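You operate a simulated robot arm through the tools that you are given. There is no shell and no other tool.

You are at the controls of a simulated robot arm. One attempt, no reset.

TASK
Move the divider with the black grip to the grey slot.
Fine: push it right down, leave the other divider and shut the lid.

Only the result counts: the job must be done as asked and must still hold three seconds after the hand-in. Knocking over, shifting, dropping, spilling or breaking anything else fails it. Lids that push on must go on centred and level and be pressed home; caps that screw on are set level and turned clockwise until they are tight.

THE ROBOT
A 7-joint arm with a two-finger parallel gripper, fixed in place. Base frame: the origin is on the floor under the middle of its stand, x ahead of it, y to its left, z up. Readings come in mm, degrees, newtons and seconds.
With the tool pointing down near the work surface it reaches from about 440 to 920 mm from the base axis. Its first joint turns from -143.0 to 143.0 degrees. Payload 3 kg.
The tool frame sits at the grasp point between the pads (the TCP): z along the fingers, y along the line on which they close. The tips reach 30 mm beyond it. Largest opening 94 mm; finger width 28, thickness 10; the body of the gripper, 50 by 96 mm, starts 55 mm behind the TCP.
Orientation is that of the tool frame in the base frame, as a unit quaternion [x, y, z, w]. With the fingers straight down and closing along the base's y, the tool's x points along the base's -x, its y along +y and its z along -z.

THE INTERFACE
- The arm moves only by the tool servo_tool. Its argument "commands" is a list of rows, each an object of numbers (a shift or turn left out is 0, a gripper value left out holds the last): "x", "y", "z": the shift along the tool's x, y, z in mm; "ax", "ay", "az": the turn, a rotation vector about the tool's x, y, z in degrees; "grip": the gripper command, from -1 (fully open) to 1 (shut), values between in proportion. In form: [{"x": .., "y": .., "z": .., "ax": .., "ay": .., "az": .., "grip": ..}, ...]. A call has 1 to 20 rows; each row shifts and turns the commanded pose from where the row before left it, along the tool's axes as they then stand. A row lasts 0.2 s, in which the tool goes at most 50 mm and 8.6 degrees; a call with a longer step from one row to the next is refused whole, and so is a gripper value outside its range. Where a pose cannot be reached the arm comes as near as it can. A force on the tool above 80 N (or 10 N above the force at the start of the call, whichever is more), or a blocked arm, ends the call early, and 0.2 s more pass. Each finger travels about 72 mm/s and halts on what it meets, pressing with about 38 N; the grip force reading is that of the motor and also rises with nothing between the fingers. The clock runs only during rows and for 0.2 s after the last one: add rows that do not move to give the fingers time. The reply holds the time, the measured pose of the TCP, the force on the tool along the base axes, the opening and the grip force, in the units named above and with some noise, with the torque about the TCP (base axes, N m) and any sound that the robot's microphone picked up, and new pictures: "show" is both (left out), scene, wrist or none.
- Cameras (640 x 400 px; columns grow to the right, rows downward): "scene" is fixed at [48.8, 649.5, 1299.1]; the picture's right is [-0.23, -0.97, 0.00], its down [-0.35, 0.08, -0.93] and it looks along [0.91, -0.21, -0.36] (base axes); focal length 233 px, centre (320, 200). "wrist" rides on the gripper at [76, 14, -102] in the tool frame; the picture's right is [-0.18, 0.98, 0.00], its down [-0.75, -0.14, -0.64] and it looks along [-0.63, -0.12, 0.77] (tool axes); focal length 243 px, centre (320, 200). There is no depth. A picture from a camera that has moved, and an enlarged one, comes with that camera's place and axes in the base frame and with its lens.
- close_up(camera, box): a new picture of the part [left, top, right, bottom] of that camera's present view, enlarged. No time passes.
- job_done(): hands the job in; it is judged then, once.

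Places have to be worked out from the pictures, the camera data and where the tool is seen. Open the gripper and draw the arm clear of the work before you hand the job in, unless the task says otherwise.

The tools are called after "Emit:" as a command line: name --argument value ..., lists and objects as JSON in quotes. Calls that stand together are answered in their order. servo_tool: Moves the arm, as the interface text tells. Its arguments: {"type":"object","properties":{"commands":{"type":"array","items":{"type":"object","properties":{"x":{"type":"number"},"y":{"type":"number"},"z":{"type":"number"},"ax":{"type":"number"},"ay":{"type":"number"},"az":{"type":"number"},"grip":{"type":"number"}}}},"show":{"type":"string","enum":["both","scene","wrist","none"]}},"required":["commands"]} The other tools are called the same way: close_up (camera, box) takes an enlarged picture of a part of a camera's view; job_done () hands the job in.

At the start:

```text
time: 0.0
eef_pos: [375.7, 400.7, 1263.0]
ee_rot: [0.0, 1.0, -0.001, 0.001]
contact_force: [-0.7, 0.1, 0.0]
ft_torque: [0.0, 0.02, 0.01]
finger_gap: 93.8
finger_force: 0.1
```

scene: 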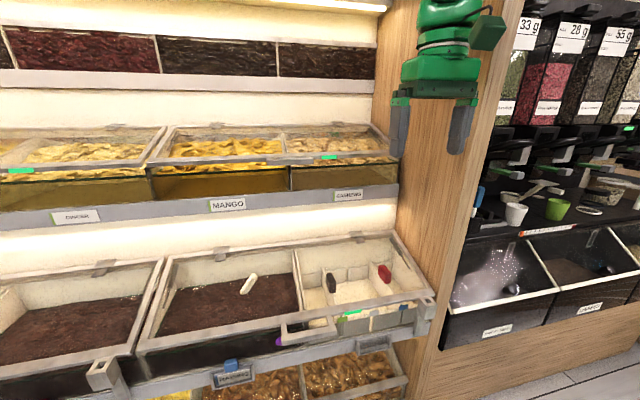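
wrist: 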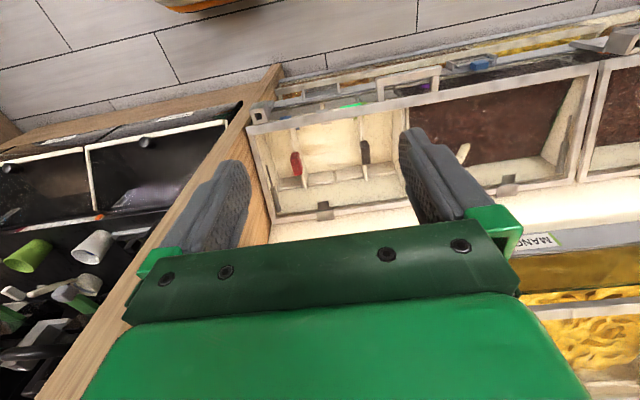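

I'll begin by looking closely at the bin with the dividers in both cameras.

Emit:
close_up --camera "scene" --box '[260, 220, 450, 360]'

Emit:
close_up --camera "wrist" --box '[230, 60, 490, 230]'

```text
2.86 times, centred on (355, 290) of scene
camera zoom: at [48.8, 649.5, 1299.1], right [-0.23, -0.97, 0.0], down [-0.35, 0.08, -0.93], along [0.91, -0.21, -0.36], focal length 666 px, centre (220, -57)
```

zoom: 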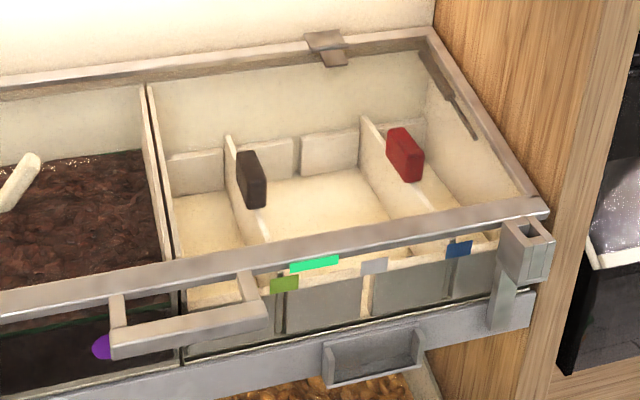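

```text
2.35 times, centred on (360, 145) of wrist
camera zoom: at [300.7, 415.3, 1365.3], right [0.18, 0.98, 0.0], down [0.75, -0.14, 0.64], along [0.63, -0.12, -0.77], focal length 571 px, centre (226, 329)
```

zoom: 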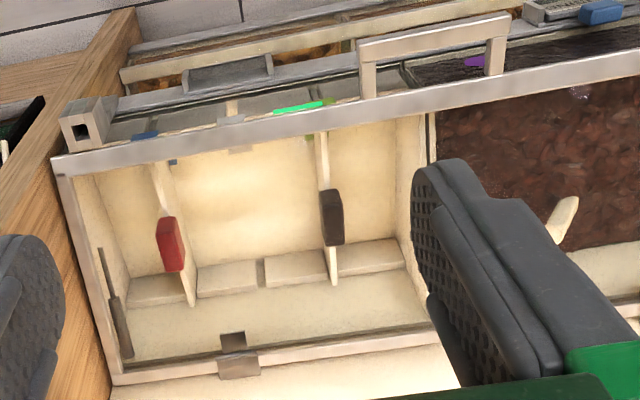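

The black grip triangulates to about (650, 475, 760) and the red one to (645, 281, 769). The frame's right edge runs from about (785, 180, 846) at the back to (525, 180, 771) at the front. I still need to know whether a clear lid is shut over them, so I'll look closer.

Emit:
close_up --camera "scene" --box '[130, 215, 330, 345]'

Emit:
close_up --camera "scene" --box '[340, 280, 450, 360]'

Emit:
close_up --camera "scene" --box '[260, 290, 350, 350]'

Emit:
close_up --camera "wrist" --box '[360, 20, 640, 200]'

Emit:
close_up --camera "scene" --box '[140, 110, 410, 240]'

```text
3.08 times, centred on (230, 280) of scene
camera zoom: at [48.8, 649.5, 1299.1], right [-0.23, -0.97, 0.0], down [-0.35, 0.08, -0.93], along [0.91, -0.21, -0.36], focal length 718 px, centre (597, -46)
```

zoom: 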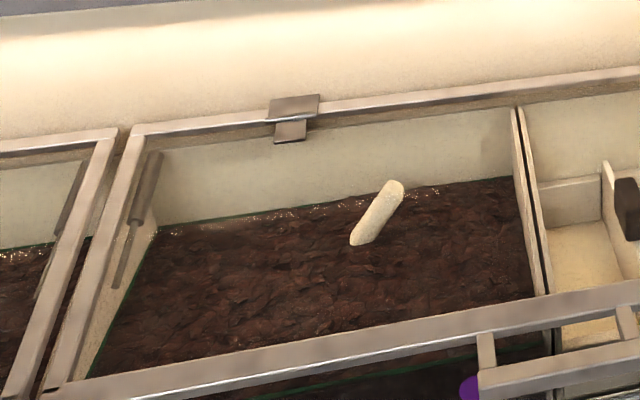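

```text
5.00 times, centred on (395, 320) of scene
camera zoom: at [48.8, 649.5, 1299.1], right [-0.23, -0.97, 0.0], down [-0.35, 0.08, -0.93], along [0.91, -0.21, -0.36], focal length 1166 px, centre (-55, -400)
```

zoom: 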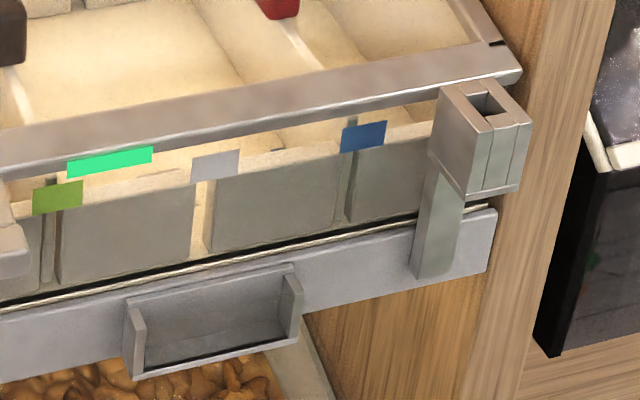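

```text
6.67 times, centred on (305, 320) of scene
camera zoom: at [48.8, 649.5, 1299.1], right [-0.23, -0.97, 0.0], down [-0.35, 0.08, -0.93], along [0.91, -0.21, -0.36], focal length 1555 px, centre (420, -600)
```

zoom: 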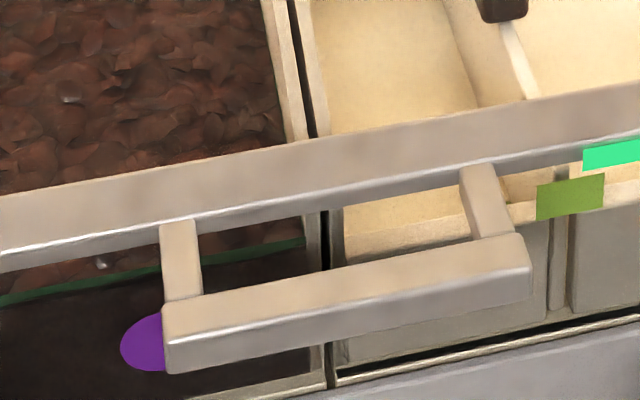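

```text
2.22 times, centred on (500, 110) of wrist
camera zoom: at [300.7, 415.3, 1365.3], right [0.18, 0.98, 0.0], down [0.75, -0.14, 0.64], along [0.63, -0.12, -0.77], focal length 539 px, centre (-80, 400)
```

zoom: 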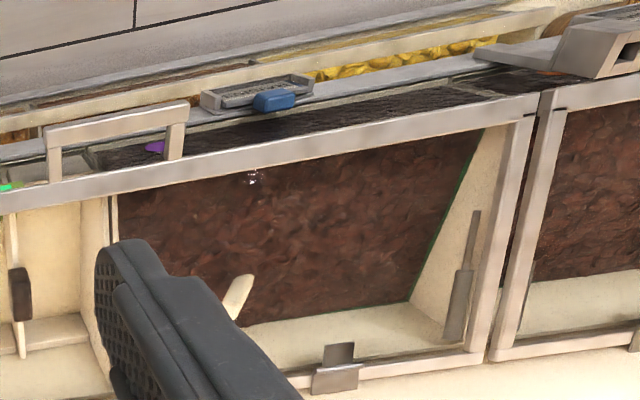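

```text
2.37 times, centred on (275, 175) of scene
camera zoom: at [48.8, 649.5, 1299.1], right [-0.23, -0.97, 0.0], down [-0.35, 0.08, -0.93], along [0.91, -0.21, -0.36], focal length 553 px, centre (427, 259)
```

zoom: 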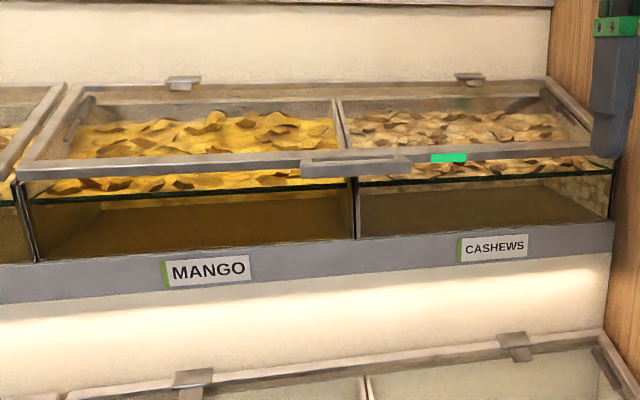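

A shut, framed clear lid covers this pair of bins. It has hinge clips at the back, gas struts on both sides and a U-handle at about (465, 582, 776). I'll bring the wrist camera down over the handle to see more.

Emit:
servo_tool --commands '[{"x": 9.5, "y": 19.9, "z": 26.6, "grip": -1}, {"x": 9.5, "y": 19.9, "z": 26.6}, {"x": 9.5, "y": 19.9, "z": 26.6}, {"x": 9.5, "y": 19.9, "z": 26.6}, {"x": 9.5, "y": 19.9, "z": 26.6}, {"x": 9.5, "y": 19.9, "z": 26.6}, {"x": 9.5, "y": 19.9, "z": 26.6}, {"x": 9.5, "y": 19.9, "z": 26.6}, {}]' --show "both"

```text
time: 2.0
eef_pos: [299.4, 560.6, 1048.2]
ee_rot: [0.0, 1.0, 0.0, 0.001]
contact_force: [-0.6, 0.1, -1.1]
ft_torque: [0.01, 0.0, -0.04]
finger_gap: 94.1
finger_force: 0.0
camera wrist: at [225.2, 573.9, 1152.1], right [0.18, 0.98, 0.0], down [0.75, -0.14, 0.64], along [0.63, -0.12, -0.77], focal length 243 px, centre (320, 200)
```

scene: 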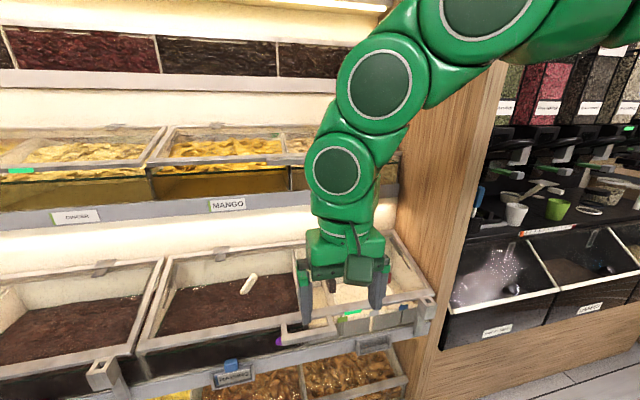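
wrist: 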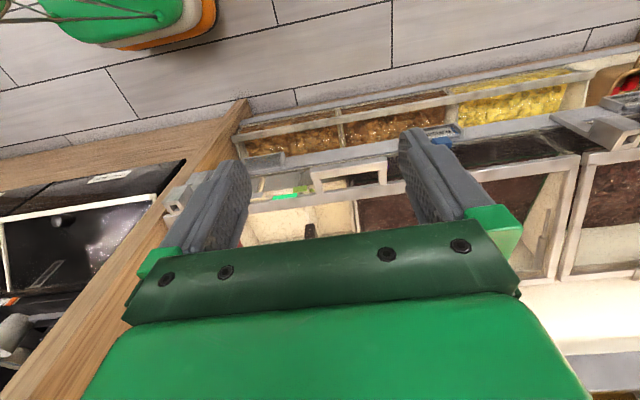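

The handle is now in the wrist view between the fingers. I'll zoom in on it and the lid front.

Emit:
close_up --camera "wrist" --box '[240, 120, 420, 240]'

Emit:
close_up --camera "wrist" --box '[420, 90, 640, 290]'

```text
3.33 times, centred on (330, 180) of wrist
camera zoom: at [225.2, 573.9, 1152.1], right [0.18, 0.98, 0.0], down [0.75, -0.14, 0.64], along [0.63, -0.12, -0.77], focal length 809 px, centre (287, 267)
```

zoom: 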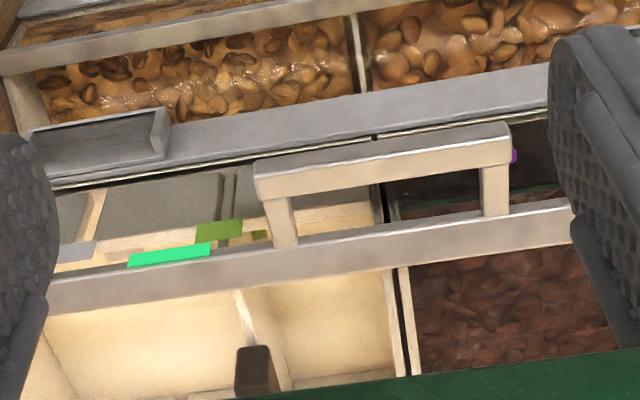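

```text
2.00 times, centred on (530, 190) of wrist
camera zoom: at [225.2, 573.9, 1152.1], right [0.18, 0.98, 0.0], down [0.75, -0.14, 0.64], along [0.63, -0.12, -0.77], focal length 485 px, centre (-100, 220)
```

zoom: 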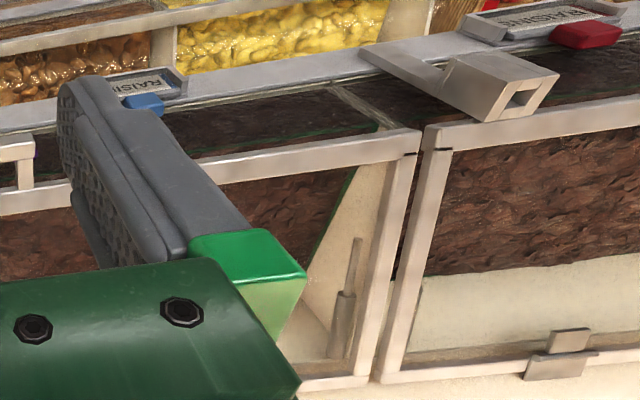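

The handle bar looks about 15 mm thick, spanning y of about 504–651, at x of about 487 and z of about 746, with a gap of about 29 mm to the lid edge. My triangulation is poorly conditioned, so I'll tilt the tool 45° and go low for a level view of the handle.

Emit:
servo_tool --commands '[{"ay": -7.5}, {"ay": -7.5}, {"ay": -7.5}, {"ay": -7.5}, {"ay": -7.5}, {"ay": -7.5}, {}]' --show "both"

```text
time: 3.4
eef_pos: [334.5, 563.2, 1055.2]
ee_rot: [0.099, 0.971, 0.05, 0.212]
contact_force: [0.6, -0.4, 0.3]
ft_torque: [-0.03, -0.01, 0.01]
finger_gap: 93.8
finger_force: 0.1
stopped in row 6: the arm was blocked; the commanded pose is now the measured one
camera wrist: at [226.9, 588.4, 1119.4], right [0.33, 0.92, 0.21], down [0.37, -0.33, 0.87], along [0.87, -0.21, -0.46], focal length 243 px, centre (320, 200)
```

scene: 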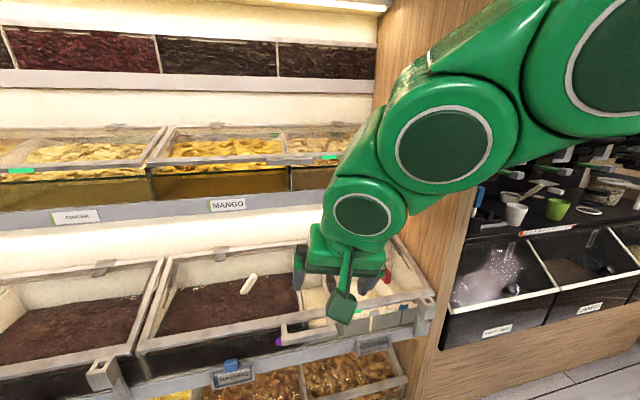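
wrist: 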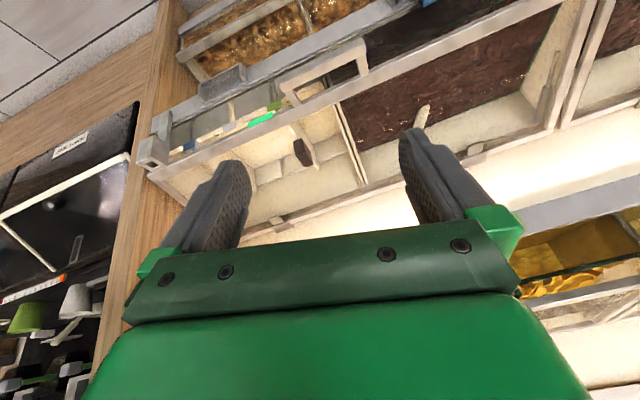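

The arm hit a limit while tilting in that high, close-in pose, stopping at roughly 25° of tilt with a little yaw. I'll move out and lower towards (400, 578, 900), take out the yaw, and test the tilt there.

Emit:
servo_tool --commands '[{"x": 1.4, "y": 0.9, "z": 33.8}, {"x": 1.4, "y": 0.9, "z": 33.8}, {"x": 1.4, "y": 0.9, "z": 33.8}, {"x": 1.4, "y": 0.9, "z": 33.8}, {"x": 1.4, "y": 0.9, "z": 33.8}, {"az": -6.2, "ax": 1.55}, {"az": -6.2, "ax": 1.55}, {}]' --show "both"

```text
time: 5.2
eef_pos: [397.7, 580.9, 900.8]
ee_rot: [-0.006, 0.976, 0.001, 0.218]
contact_force: [0.4, 0.6, -0.6]
ft_torque: [-0.01, 0.0, 0.0]
finger_gap: 93.9
finger_force: 0.0
camera wrist: at [286.5, 594.1, 962.6], right [0.16, 0.98, 0.08], down [0.41, -0.14, 0.9], along [0.9, -0.11, -0.42], focal length 243 px, centre (320, 200)
```

scene: 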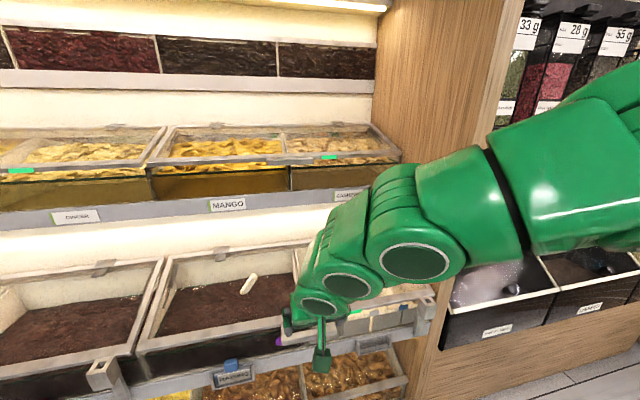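
wrist: 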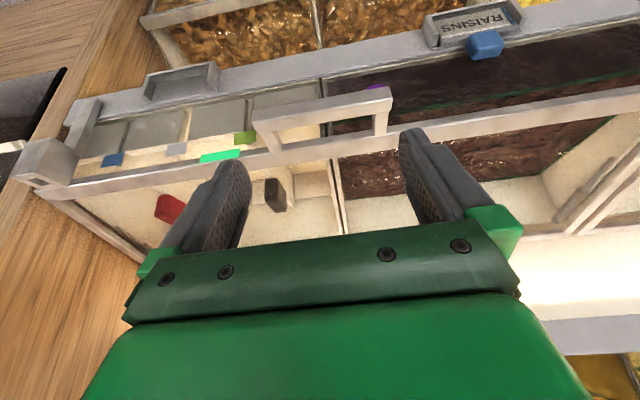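

The pose is clean at 25° tilt. I'll zoom in on the handle for triangulation and at the same time test more tilt from here.

Emit:
close_up --camera "wrist" --box '[230, 60, 410, 180]'

Emit:
close_up --camera "wrist" --box '[60, 60, 300, 220]'

Emit:
servo_tool --commands '[{"ay": -7}, {"ay": -7}, {"ay": -6}, {}]' --show "both"

```text
3.33 times, centred on (320, 120) of wrist
camera zoom: at [286.5, 594.1, 962.6], right [0.16, 0.98, 0.08], down [0.41, -0.14, 0.9], along [0.9, -0.11, -0.42], focal length 809 px, centre (320, 467)
```

zoom: 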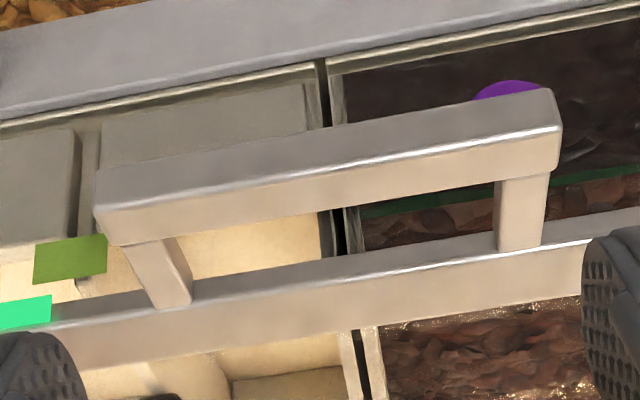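

```text
2.50 times, centred on (180, 140) of wrist
camera zoom: at [286.5, 594.1, 962.6], right [0.16, 0.98, 0.08], down [0.41, -0.14, 0.9], along [0.9, -0.11, -0.42], focal length 606 px, centre (670, 350)
```

zoom: 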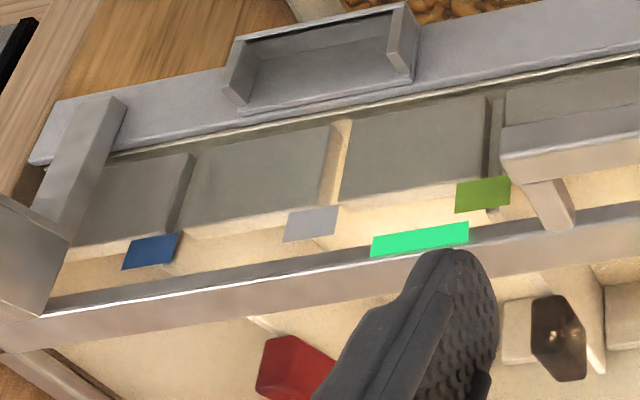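

```text
time: 6.2
eef_pos: [398.0, 581.0, 901.4]
ee_rot: [-0.003, 0.923, 0.001, 0.385]
contact_force: [0.1, -1.4, -0.7]
ft_torque: [0.01, -0.02, 0.01]
finger_gap: 93.9
finger_force: 0.0
camera wrist: at [272.3, 593.6, 920.5], right [0.12, 0.98, 0.13], down [0.08, -0.14, 0.99], along [0.99, -0.11, -0.09], focal length 243 px, centre (320, 200)
```

scene: 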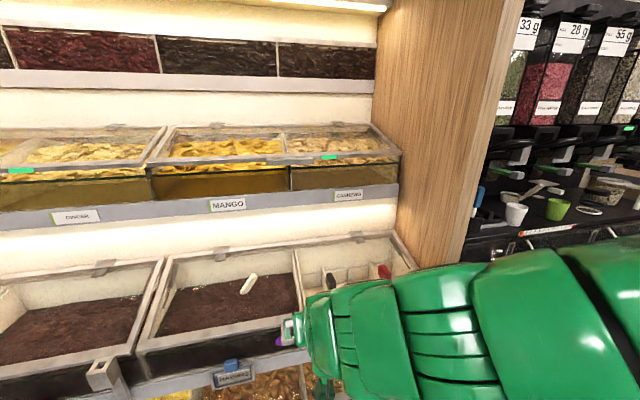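
wrist: 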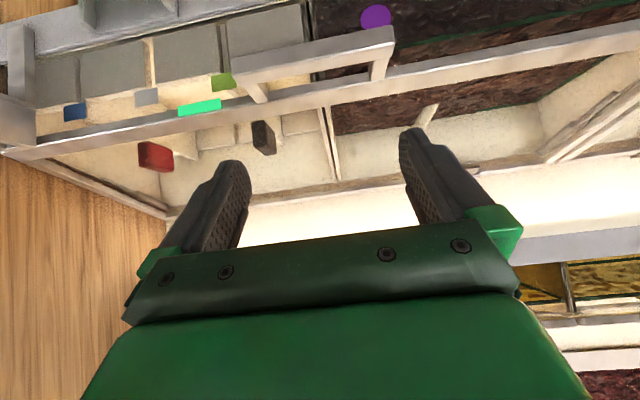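

A 45° tilt works here. Combining the views, the bar's front-top edge is at about (457, 515–647, 792) and the lid's front edge is at x of about 503 and z of about 795. The hinge line is near x 780, z 852. I'll roll the tool 90° so the fingers can straddle the bar from above and below.

Emit:
servo_tool --commands '[{"az": 8.2, "grip": 0.2}, {"az": 8.2}, {"az": 8.2}, {"az": 8.2}, {"az": 8.2}, {"az": 8.2}, {"az": 8.2}, {"az": 8.2}, {"az": 8.2}, {"az": 8.2}, {"az": 8.0}, {}]' --show "both"

```text
time: 8.8
eef_pos: [400.9, 567.5, 914.1]
ee_rot: [0.649, 0.66, 0.27, 0.266]
contact_force: [-0.5, 0.5, 0.1]
ft_torque: [0.0, 0.03, 0.0]
finger_gap: 37.6
finger_force: 0.1
out of reach, approached as far as the arm can: row 11
camera wrist: at [338.2, 642.6, 996.8], right [0.7, -0.17, 0.69], down [-0.54, -0.76, 0.36], along [0.46, -0.62, -0.63], focal length 243 px, centre (320, 200)
```

scene: 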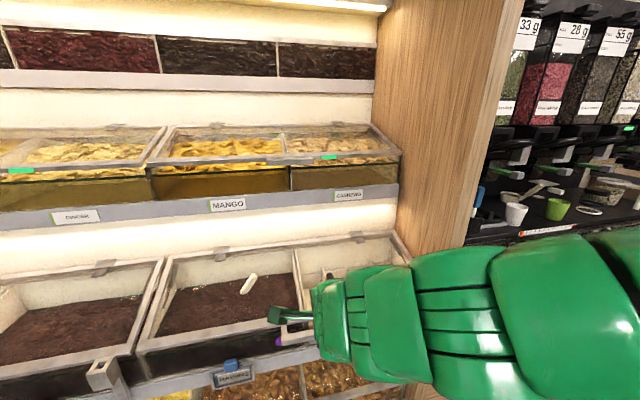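
wrist: 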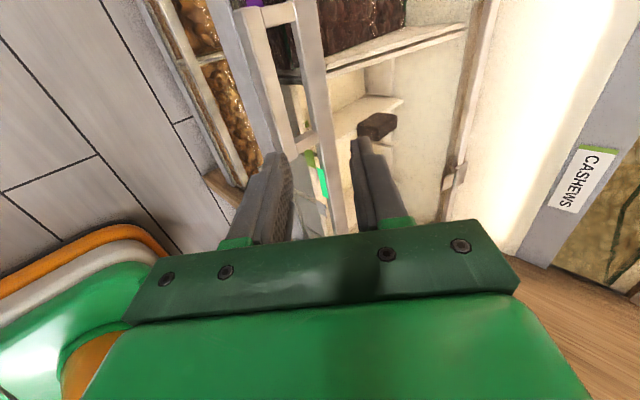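

The last row reached the wrist's roll limit, so this roll direction leaves no margin. I'll roll the other way, to −90°, and see whether that sits more comfortably.

Emit:
servo_tool --commands '[{"az": -8.5}, {"az": -8.5}, {"az": -8.5}, {"az": -8.5}, {"az": -8.5}, {"az": -8.5}, {"az": -8.5}, {"az": -8.5}, {"az": -8.5}, {"az": -8.5}, {"az": -8.5}, {"az": -8.5}, {"az": -8.5}, {"az": -8.5}, {"az": -8.5}, {"az": -8.5}, {"az": -8.5}, {"az": -8.5}, {"az": -8.5}, {"az": -8.5}]' --show "none"

Emit:
servo_tool --commands '[{"az": -7}, {}]' --show "both"

```text
time: 13.0
eef_pos: [399.9, 567.1, 913.4]
ee_rot: [-0.598, 0.703, -0.245, 0.295]
contact_force: [-0.2, -0.3, 0.6]
ft_torque: [0.01, 0.02, -0.03]
finger_gap: 37.5
finger_force: 0.0
```

```text
time: 13.6
eef_pos: [401.1, 568.6, 913.0]
ee_rot: [-0.639, 0.666, -0.264, 0.279]
contact_force: [0.2, -0.5, -0.1]
ft_torque: [0.01, -0.01, 0.02]
finger_gap: 37.7
finger_force: 0.0
camera wrist: at [316.9, 491.3, 973.1], right [-0.69, 0.23, -0.69], down [-0.34, 0.74, 0.58], along [0.64, 0.63, -0.43], focal length 243 px, centre (320, 200)
```

scene: 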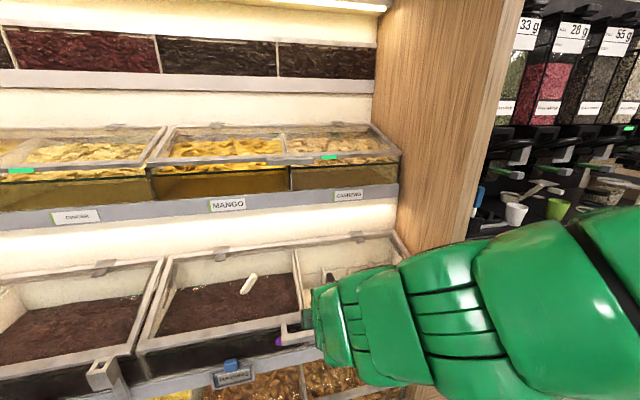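
wrist: 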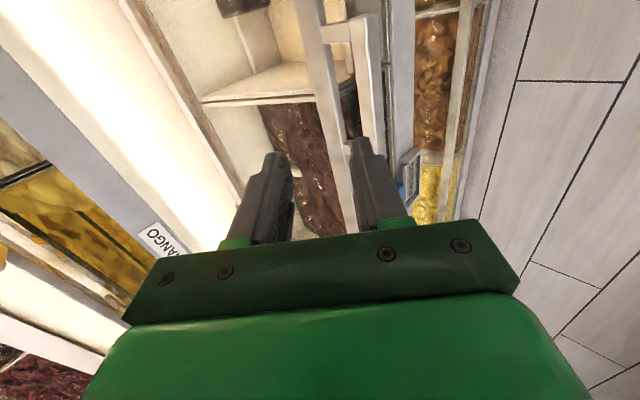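

This side isn't near a limit: the tool points forward and down at 45° with the fingers closing in the x–z plane. I'll move to a pre-insertion point 60 mm short of straddling the bar and check the alignment.

Emit:
servo_tool --commands '[{"az": -2.2, "x": -3.4, "y": 11.3, "z": 15.7}, {"x": -2.3, "y": 11.3, "z": 15.7}, {"x": -2.3, "y": 11.3, "z": 15.7}, {"x": -2.3, "y": 11.3, "z": 15.7}, {}]' --show "both"

Emit:
close_up --camera "wrist" --box '[220, 30, 460, 250]'

```text
time: 14.8
eef_pos: [413.4, 577.1, 835.9]
ee_rot: [-0.651, 0.655, -0.269, 0.275]
contact_force: [-0.2, -0.4, 0.1]
ft_torque: [-0.01, 0.02, 0.03]
finger_gap: 37.6
finger_force: 0.0
camera wrist: at [331.3, 500.8, 898.0], right [-0.69, 0.19, -0.7], down [-0.36, 0.75, 0.56], along [0.63, 0.63, -0.45], focal length 243 px, centre (320, 200)
```

scene: 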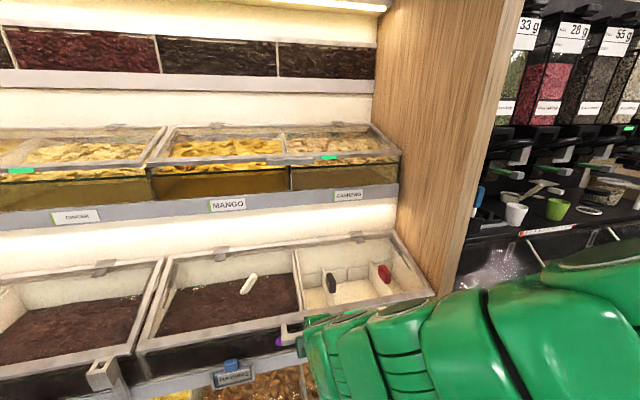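
wrist: 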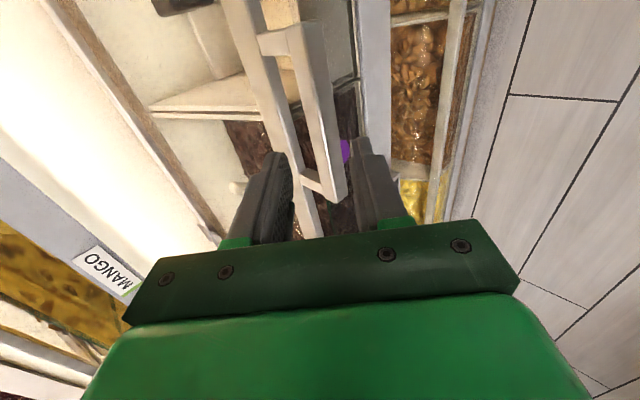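

```text
1.82 times, centred on (340, 140) of wrist
camera zoom: at [331.3, 500.8, 898.0], right [-0.69, 0.19, -0.7], down [-0.36, 0.75, 0.56], along [0.63, 0.63, -0.45], focal length 441 px, centre (284, 309)
```

zoom: 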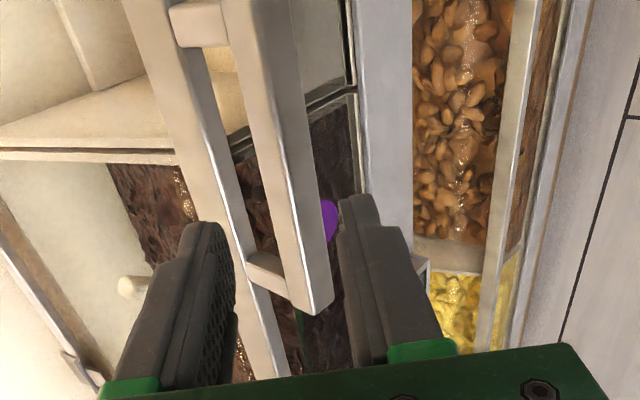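

Checking against this view, the bar sits about 8 mm up and forward of the tool axis and 72 mm ahead. I'll shift to centre it, narrow the gap to 30 mm and slide in, with the tips going only about 13 mm past the bar.

Emit:
servo_tool --commands '[{"y": -8.2, "grip": 0.36}, {"z": 10}, {"z": 10}, {"z": 8}, {}]' --show "wrist"

Emit:
close_up --camera "wrist" --box '[220, 30, 460, 250]'

```text
time: 16.0
eef_pos: [439.9, 580.3, 822.7]
ee_rot: [-0.652, 0.654, -0.268, 0.275]
contact_force: [-0.1, -0.7, -0.6]
ft_torque: [0.03, 0.0, 0.0]
finger_gap: 30.0
finger_force: 0.0
camera wrist: at [357.6, 502.6, 884.1], right [-0.69, 0.19, -0.7], down [-0.36, 0.75, 0.56], along [0.63, 0.63, -0.45], focal length 243 px, centre (320, 200)
```

wrist: 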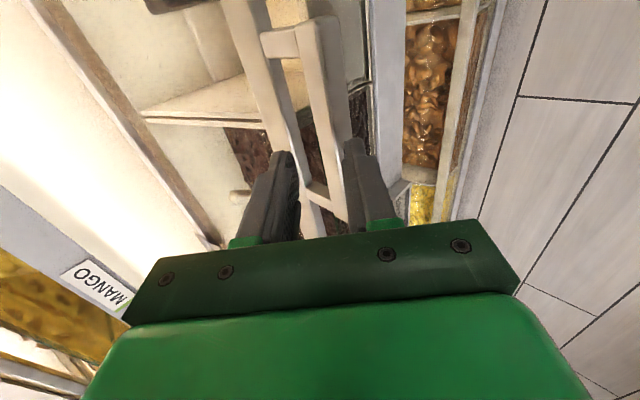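

```text
1.82 times, centred on (340, 140) of wrist
camera zoom: at [357.6, 502.6, 884.1], right [-0.69, 0.19, -0.7], down [-0.36, 0.75, 0.56], along [0.63, 0.63, -0.45], focal length 441 px, centre (284, 309)
```

zoom: 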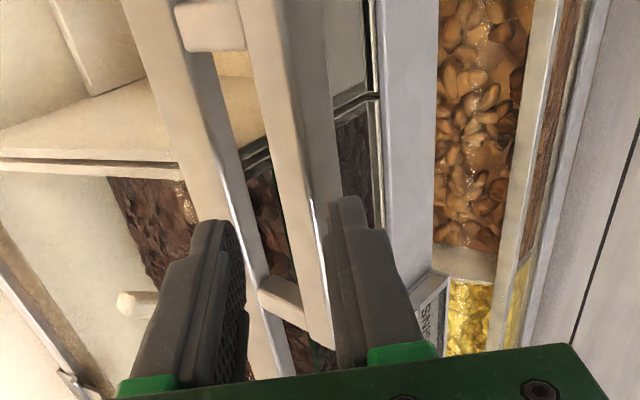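

In tool-frame terms the bar is now offset towards the lower finger, so my 8 mm shift was unneeded and the original alignment was right. I'll shift back +8 in y, advance a little and recheck.

Emit:
servo_tool --commands '[{"y": 8}, {"z": 8}, {}]' --show "wrist"

Emit:
close_up --camera "wrist" --box '[240, 60, 420, 240]'

```text
time: 16.8
eef_pos: [438.2, 578.6, 810.5]
ee_rot: [-0.652, 0.654, -0.269, 0.274]
contact_force: [-1.1, -0.2, 0.7]
ft_torque: [-0.01, -0.01, 0.0]
finger_gap: 30.2
finger_force: 0.0
camera wrist: at [357.5, 502.4, 873.1], right [-0.69, 0.19, -0.7], down [-0.36, 0.75, 0.56], along [0.63, 0.63, -0.45], focal length 243 px, centre (320, 200)
```

wrist: 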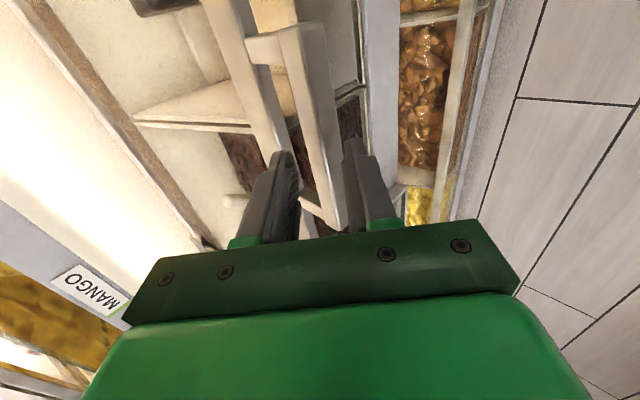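

```text
2.22 times, centred on (330, 150) of wrist
camera zoom: at [357.5, 502.4, 873.1], right [-0.69, 0.19, -0.7], down [-0.36, 0.75, 0.56], along [0.63, 0.63, -0.45], focal length 539 px, centre (298, 311)
```

zoom: 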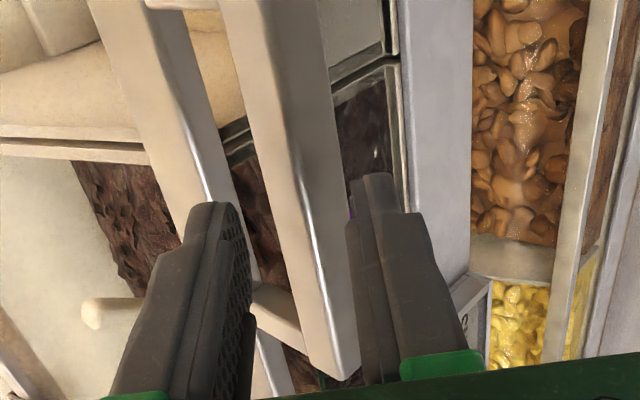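

The bar is now centred between the fingers and the upper finger clears the lid edge. I'll slide in 20 mm more.

Emit:
servo_tool --commands '[{"z": 7}, {"z": 7}, {"z": 6}, {}]' --show "wrist"

Emit:
close_up --camera "wrist" --box '[240, 60, 420, 240]'

```text
time: 17.8
eef_pos: [453.9, 579.2, 796.4]
ee_rot: [-0.651, 0.655, -0.269, 0.274]
contact_force: [-1.0, -0.3, -0.9]
ft_torque: [-0.02, -0.03, -0.01]
finger_gap: 30.7
finger_force: 0.8
camera wrist: at [371.4, 502.5, 858.6], right [-0.69, 0.19, -0.7], down [-0.35, 0.75, 0.56], along [0.63, 0.63, -0.45], focal length 243 px, centre (320, 200)
```

wrist: 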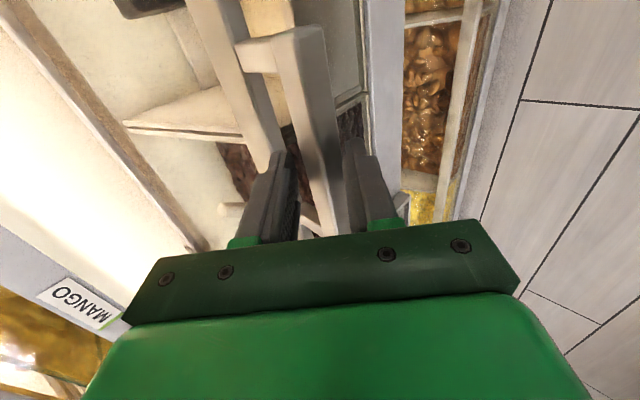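

```text
2.22 times, centred on (330, 150) of wrist
camera zoom: at [371.4, 502.5, 858.6], right [-0.69, 0.19, -0.7], down [-0.35, 0.75, 0.56], along [0.63, 0.63, -0.45], focal length 539 px, centre (298, 311)
```

zoom: 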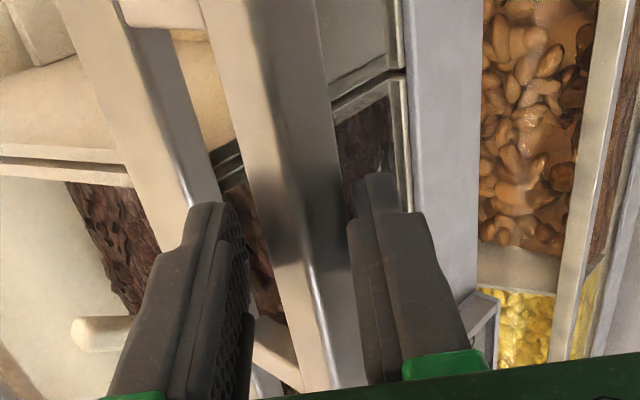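

The bar is between the fingers with almost no force. I'll close to a loose cage of about 24 mm and read what the fingers feel.

Emit:
servo_tool --commands '[{"grip": 0.5}, {}, {}]' --show "wrist"

```text
time: 18.6
eef_pos: [452.3, 579.7, 796.5]
ee_rot: [-0.651, 0.654, -0.269, 0.274]
contact_force: [-9.2, -2.4, -5.2]
ft_torque: [-0.16, 0.27, 0.13]
finger_gap: 29.5
finger_force: 5.5
camera wrist: at [371.1, 502.8, 858.8], right [-0.69, 0.19, -0.7], down [-0.36, 0.75, 0.56], along [0.63, 0.63, -0.45], focal length 243 px, centre (320, 200)
```

wrist: 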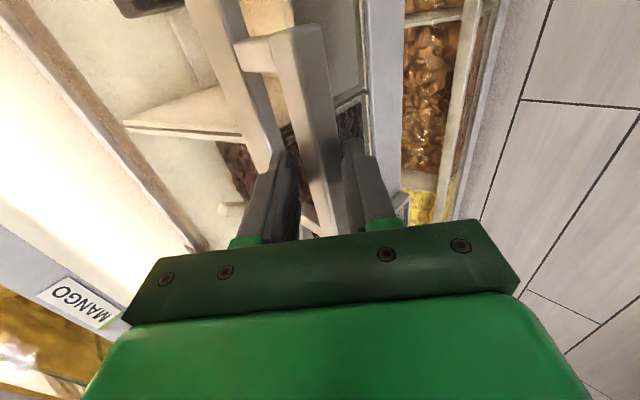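

The lower finger is on the bar and blocks the closing. I'll move 4 mm down in tool y so both fingers can close around it, then insert 5 mm deeper.

Emit:
servo_tool --commands '[{"y": 2.5, "grip": 0.48}, {"y": 2}, {}, {"z": 5}, {}]' --show "wrist"

Emit:
close_up --camera "wrist" --box '[240, 60, 420, 240]'

```text
time: 19.8
eef_pos: [453.0, 579.3, 790.4]
ee_rot: [-0.651, 0.654, -0.269, 0.274]
contact_force: [3.4, 0.2, 6.2]
ft_torque: [-0.02, -0.12, 0.11]
finger_gap: 28.2
finger_force: 3.5
camera wrist: at [371.8, 502.3, 852.6], right [-0.69, 0.19, -0.7], down [-0.36, 0.75, 0.56], along [0.63, 0.63, -0.45], focal length 243 px, centre (320, 200)
```

wrist: 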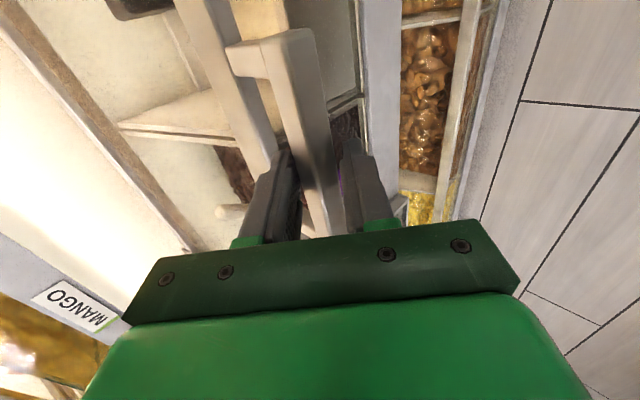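

```text
2.22 times, centred on (330, 150) of wrist
camera zoom: at [371.8, 502.3, 852.6], right [-0.69, 0.19, -0.7], down [-0.36, 0.75, 0.56], along [0.63, 0.63, -0.45], focal length 539 px, centre (298, 311)
```

zoom: 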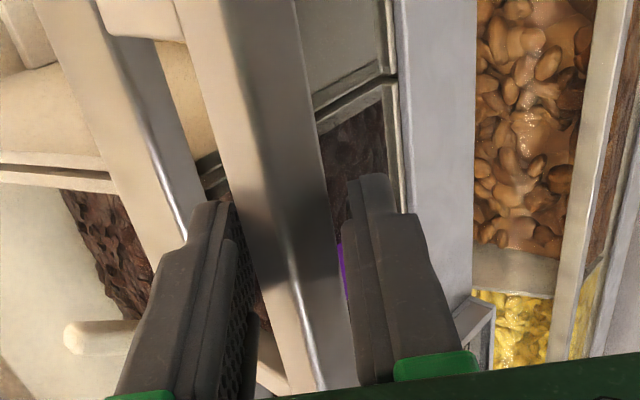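

Working from the two contacts, the bar measures about 25 mm across in this direction, so it's roughly an 18 mm square. I'll cage it at a 29 mm gap and do a slow trial lift of about 9° along the hinge arc.

Emit:
servo_tool --commands '[{"y": -1.6, "grip": 0.38}, {}, {"y": -4.9, "z": -7.1}, {"y": -4.9, "z": -7.1}, {"y": -5.2, "z": -6.8}, {"y": -5.2, "z": -6.8}, {"y": -5.6, "z": -6.5}, {"y": -5.6, "z": -6.5}, {}]' --show "both"

```text
time: 21.8
eef_pos: [448.8, 578.3, 843.2]
ee_rot: [-0.652, 0.654, -0.268, 0.275]
contact_force: [-5.2, -0.6, -1.6]
ft_torque: [-0.07, 0.12, 0.06]
finger_gap: 32.5
finger_force: 2.4
camera wrist: at [366.0, 501.5, 904.9], right [-0.69, 0.19, -0.7], down [-0.36, 0.75, 0.56], along [0.63, 0.63, -0.45], focal length 243 px, centre (320, 200)
```

scene: 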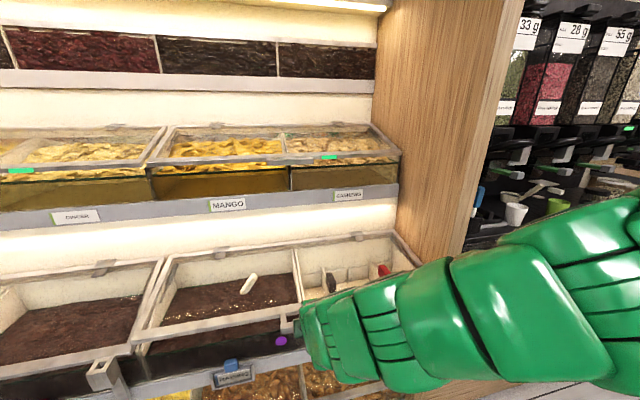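
wrist: 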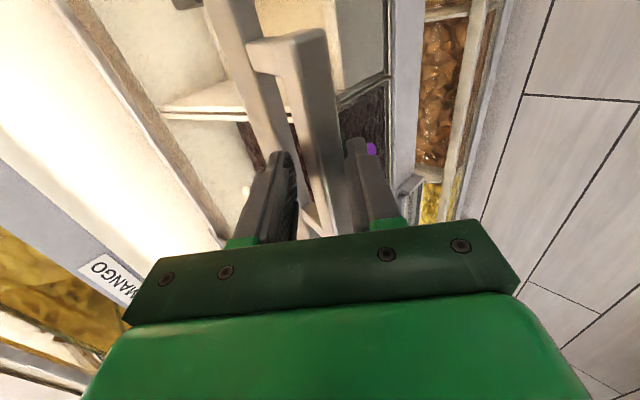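

The lid lifts easily with only about 5 N on the tool. I'll carry on along the arc to roughly 20° above level.

Emit:
servo_tool --commands '[{"y": -11.9, "z": -12.5}, {"y": -16.8, "z": -15.6}, {"y": -17.9, "z": -14.4}, {"y": -18.8, "z": -13.0}, {"y": -19.6, "z": -11.8}, {"y": -20.5, "z": -10.3}, {}]' --show "both"

```text
time: 23.4
eef_pos: [467.4, 577.4, 973.3]
ee_rot: [-0.652, 0.654, -0.267, 0.276]
contact_force: [-14.1, 0.2, 5.0]
ft_torque: [0.09, 0.24, -0.18]
finger_gap: 32.6
finger_force: 2.9
camera wrist: at [385.8, 501.3, 1035.4], right [-0.69, 0.19, -0.7], down [-0.36, 0.75, 0.56], along [0.63, 0.64, -0.45], focal length 243 px, centre (320, 200)
```

scene: 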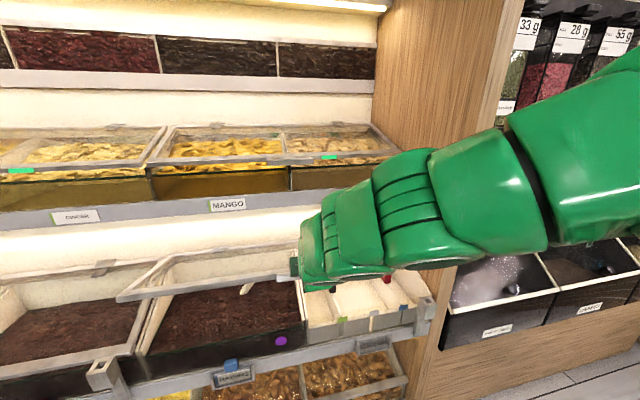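
wrist: 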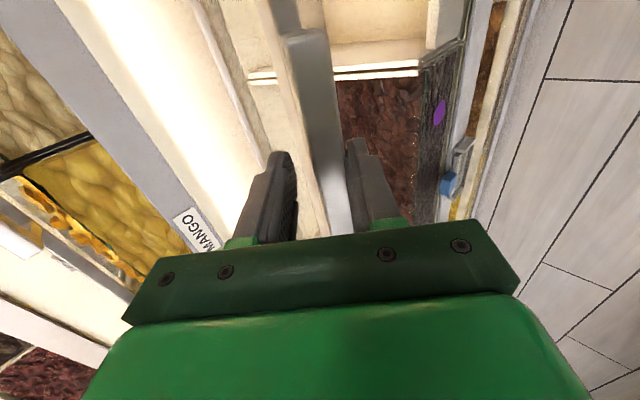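

The lid is following well. I'll check the hook's state up close before going further.

Emit:
close_up --camera "wrist" --box '[220, 40, 440, 240]'

Emit:
close_up --camera "scene" --box '[100, 220, 440, 380]'

```text
2.00 times, centred on (330, 140) of wrist
camera zoom: at [385.8, 501.3, 1035.4], right [-0.69, 0.19, -0.7], down [-0.36, 0.75, 0.56], along [0.63, 0.64, -0.45], focal length 485 px, centre (300, 320)
```

zoom: 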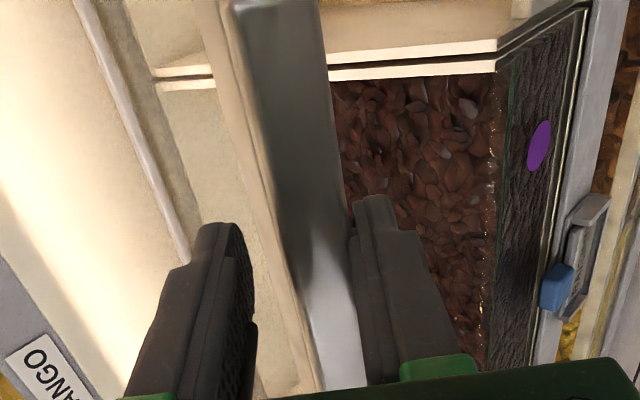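

```text
1.88 times, centred on (270, 300) of scene
camera zoom: at [48.8, 649.5, 1299.1], right [-0.23, -0.97, 0.0], down [-0.35, 0.08, -0.93], along [0.91, -0.21, -0.36], focal length 439 px, centre (414, 12)
```

zoom: 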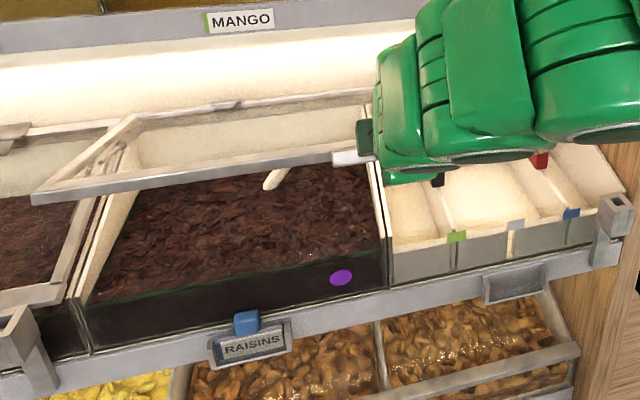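

The hook is sound, with the bar between the pads. I'll continue to about 40° and watch for a stop or the struts taking over.

Emit:
servo_tool --commands '[{"y": -21.1, "z": -8.9}, {"y": -21.7, "z": -7.4}, {"y": -22.2, "z": -5.8}, {"y": -22.4, "z": -4.4}, {"y": -22.8, "z": -2.6}, {}]' --show "both"

```text
time: 24.2
eef_pos: [494.2, 579.1, 1035.2]
ee_rot: [-0.652, 0.653, -0.269, 0.276]
contact_force: [-41.4, -17.4, 24.4]
ft_torque: [-0.68, 0.88, -0.03]
finger_gap: 35.7
finger_force: 5.6
stopped in row 4: the force on the tool passed its limit at 85 N (the readings are from after the stop); the commanded pose is now the measured one
camera wrist: at [412.8, 501.7, 1097.1], right [-0.69, 0.19, -0.7], down [-0.36, 0.75, 0.56], along [0.63, 0.64, -0.45], focal length 243 px, centre (320, 200)
```

scene: 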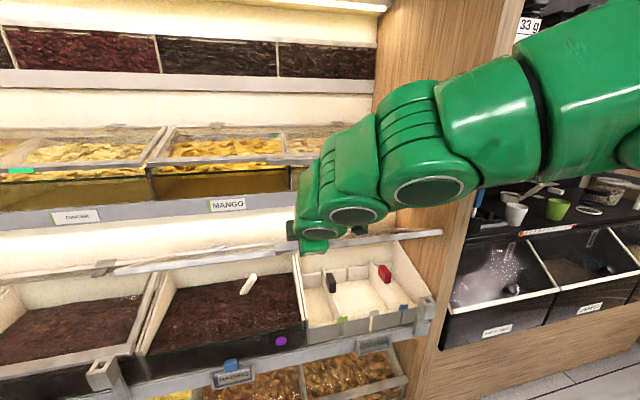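
wrist: 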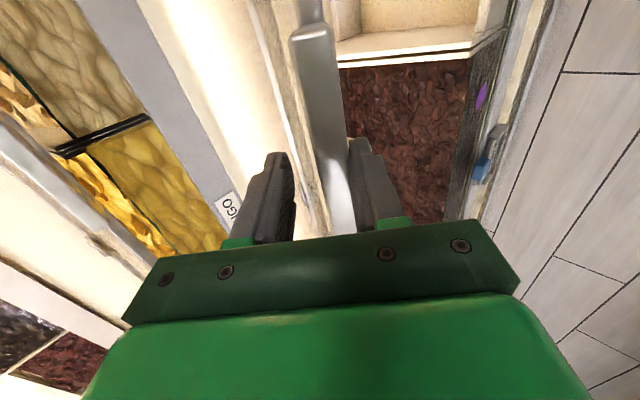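

Force built up along the tool axis: 85 N pushing it back. So I'm driving too far inward for the real arc. I'll look closely at the contact before correcting.

Emit:
close_up --camera "wrist" --box '[220, 60, 420, 240]'

Emit:
close_up --camera "scene" --box '[90, 180, 460, 340]'

```text
2.22 times, centred on (320, 150) of wrist
camera zoom: at [412.8, 501.7, 1097.1], right [-0.69, 0.19, -0.7], down [-0.36, 0.75, 0.56], along [0.63, 0.64, -0.45], focal length 539 px, centre (320, 311)
```

zoom: 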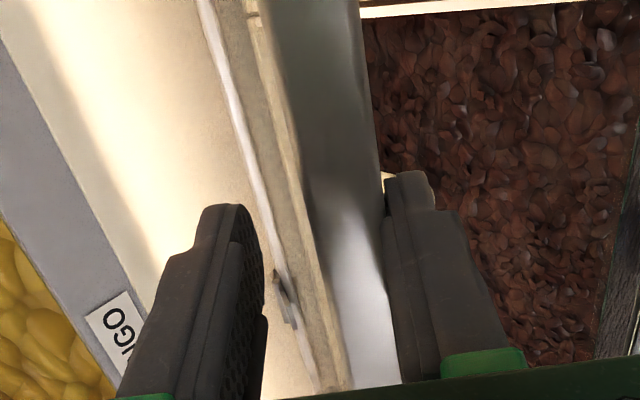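

```text
1.73 times, centred on (275, 260) of scene
camera zoom: at [48.8, 649.5, 1299.1], right [-0.23, -0.97, 0.0], down [-0.35, 0.08, -0.93], along [0.91, -0.21, -0.36], focal length 403 px, centre (398, 96)
```

zoom: 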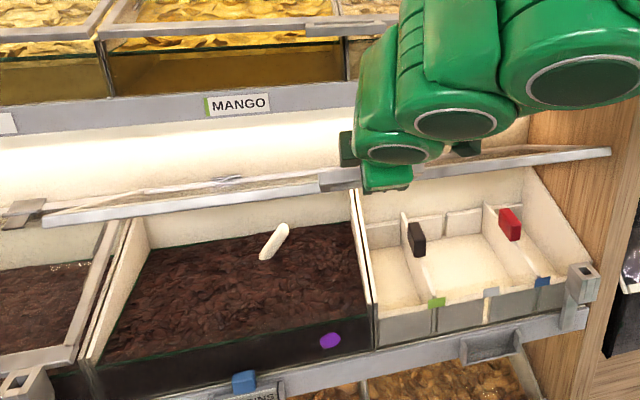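

The push-back is purely axial and the lid is at about 32°, so the fingertips are probably bearing on the lid's front frame beyond the bar. I'll back off 12 mm along the tool axis and read the force.

Emit:
servo_tool --commands '[{"z": -4}, {"z": -4}, {"z": -4}, {}]' --show "wrist"

Emit:
close_up --camera "wrist" --box '[220, 0, 440, 240]'

```text
time: 25.2
eef_pos: [486.1, 577.5, 1042.8]
ee_rot: [-0.652, 0.654, -0.268, 0.275]
contact_force: [1.6, 0.4, 0.0]
ft_torque: [-0.03, -0.01, -0.01]
finger_gap: 29.1
finger_force: 0.2
camera wrist: at [405.8, 501.2, 1104.6], right [-0.69, 0.19, -0.7], down [-0.36, 0.75, 0.56], along [0.63, 0.64, -0.45], focal length 243 px, centre (320, 200)
```

wrist: 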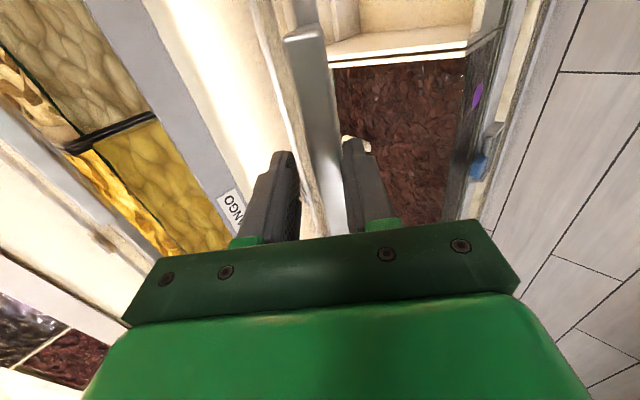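

```text
1.67 times, centred on (330, 120) of wrist
camera zoom: at [405.8, 501.2, 1104.6], right [-0.69, 0.19, -0.7], down [-0.36, 0.75, 0.56], along [0.63, 0.64, -0.45], focal length 404 px, centre (303, 333)
```

zoom: 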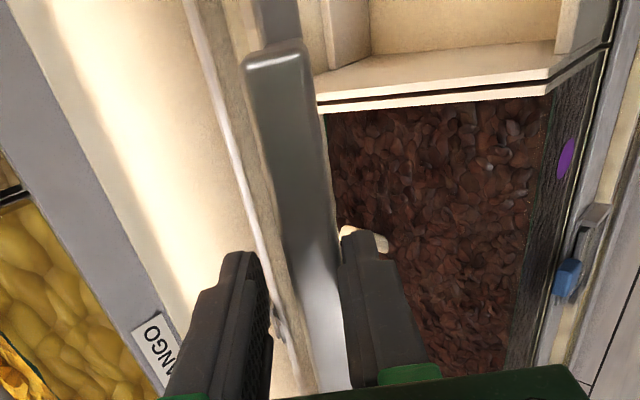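

Force is back to zero and the lid stays at about 30° on its struts. I'll continue with a corrected arc, using a pivot near (792, 864), up to about 54°.

Emit:
servo_tool --commands '[{"y": -23, "z": -5.2}, {"y": -23.4, "z": -3.6}, {"y": -23.5, "z": -2.1}, {}]' --show "both"

```text
time: 26.2
eef_pos: [527.6, 577.1, 1099.3]
ee_rot: [-0.652, 0.654, -0.268, 0.275]
contact_force: [0.4, 0.1, 1.1]
ft_torque: [-0.02, 0.03, -0.01]
finger_gap: 29.4
finger_force: 0.1
camera wrist: at [445.5, 499.2, 1161.2], right [-0.69, 0.19, -0.7], down [-0.36, 0.75, 0.56], along [0.63, 0.64, -0.45], focal length 243 px, centre (320, 200)
```

scene: 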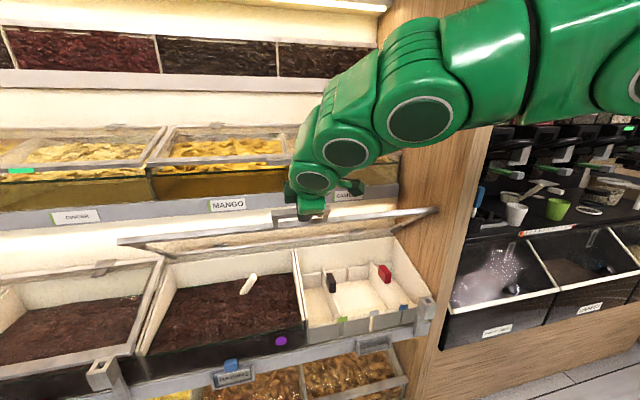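
wrist: 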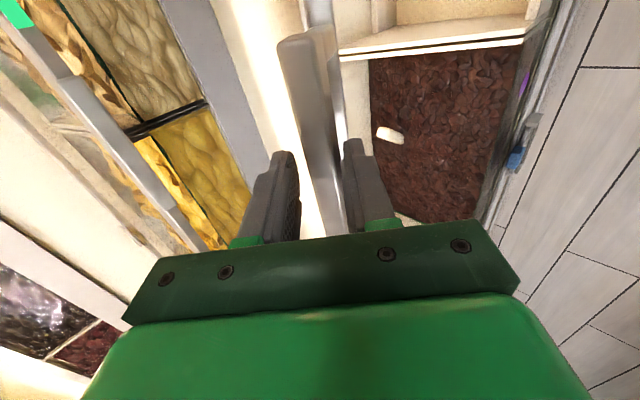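

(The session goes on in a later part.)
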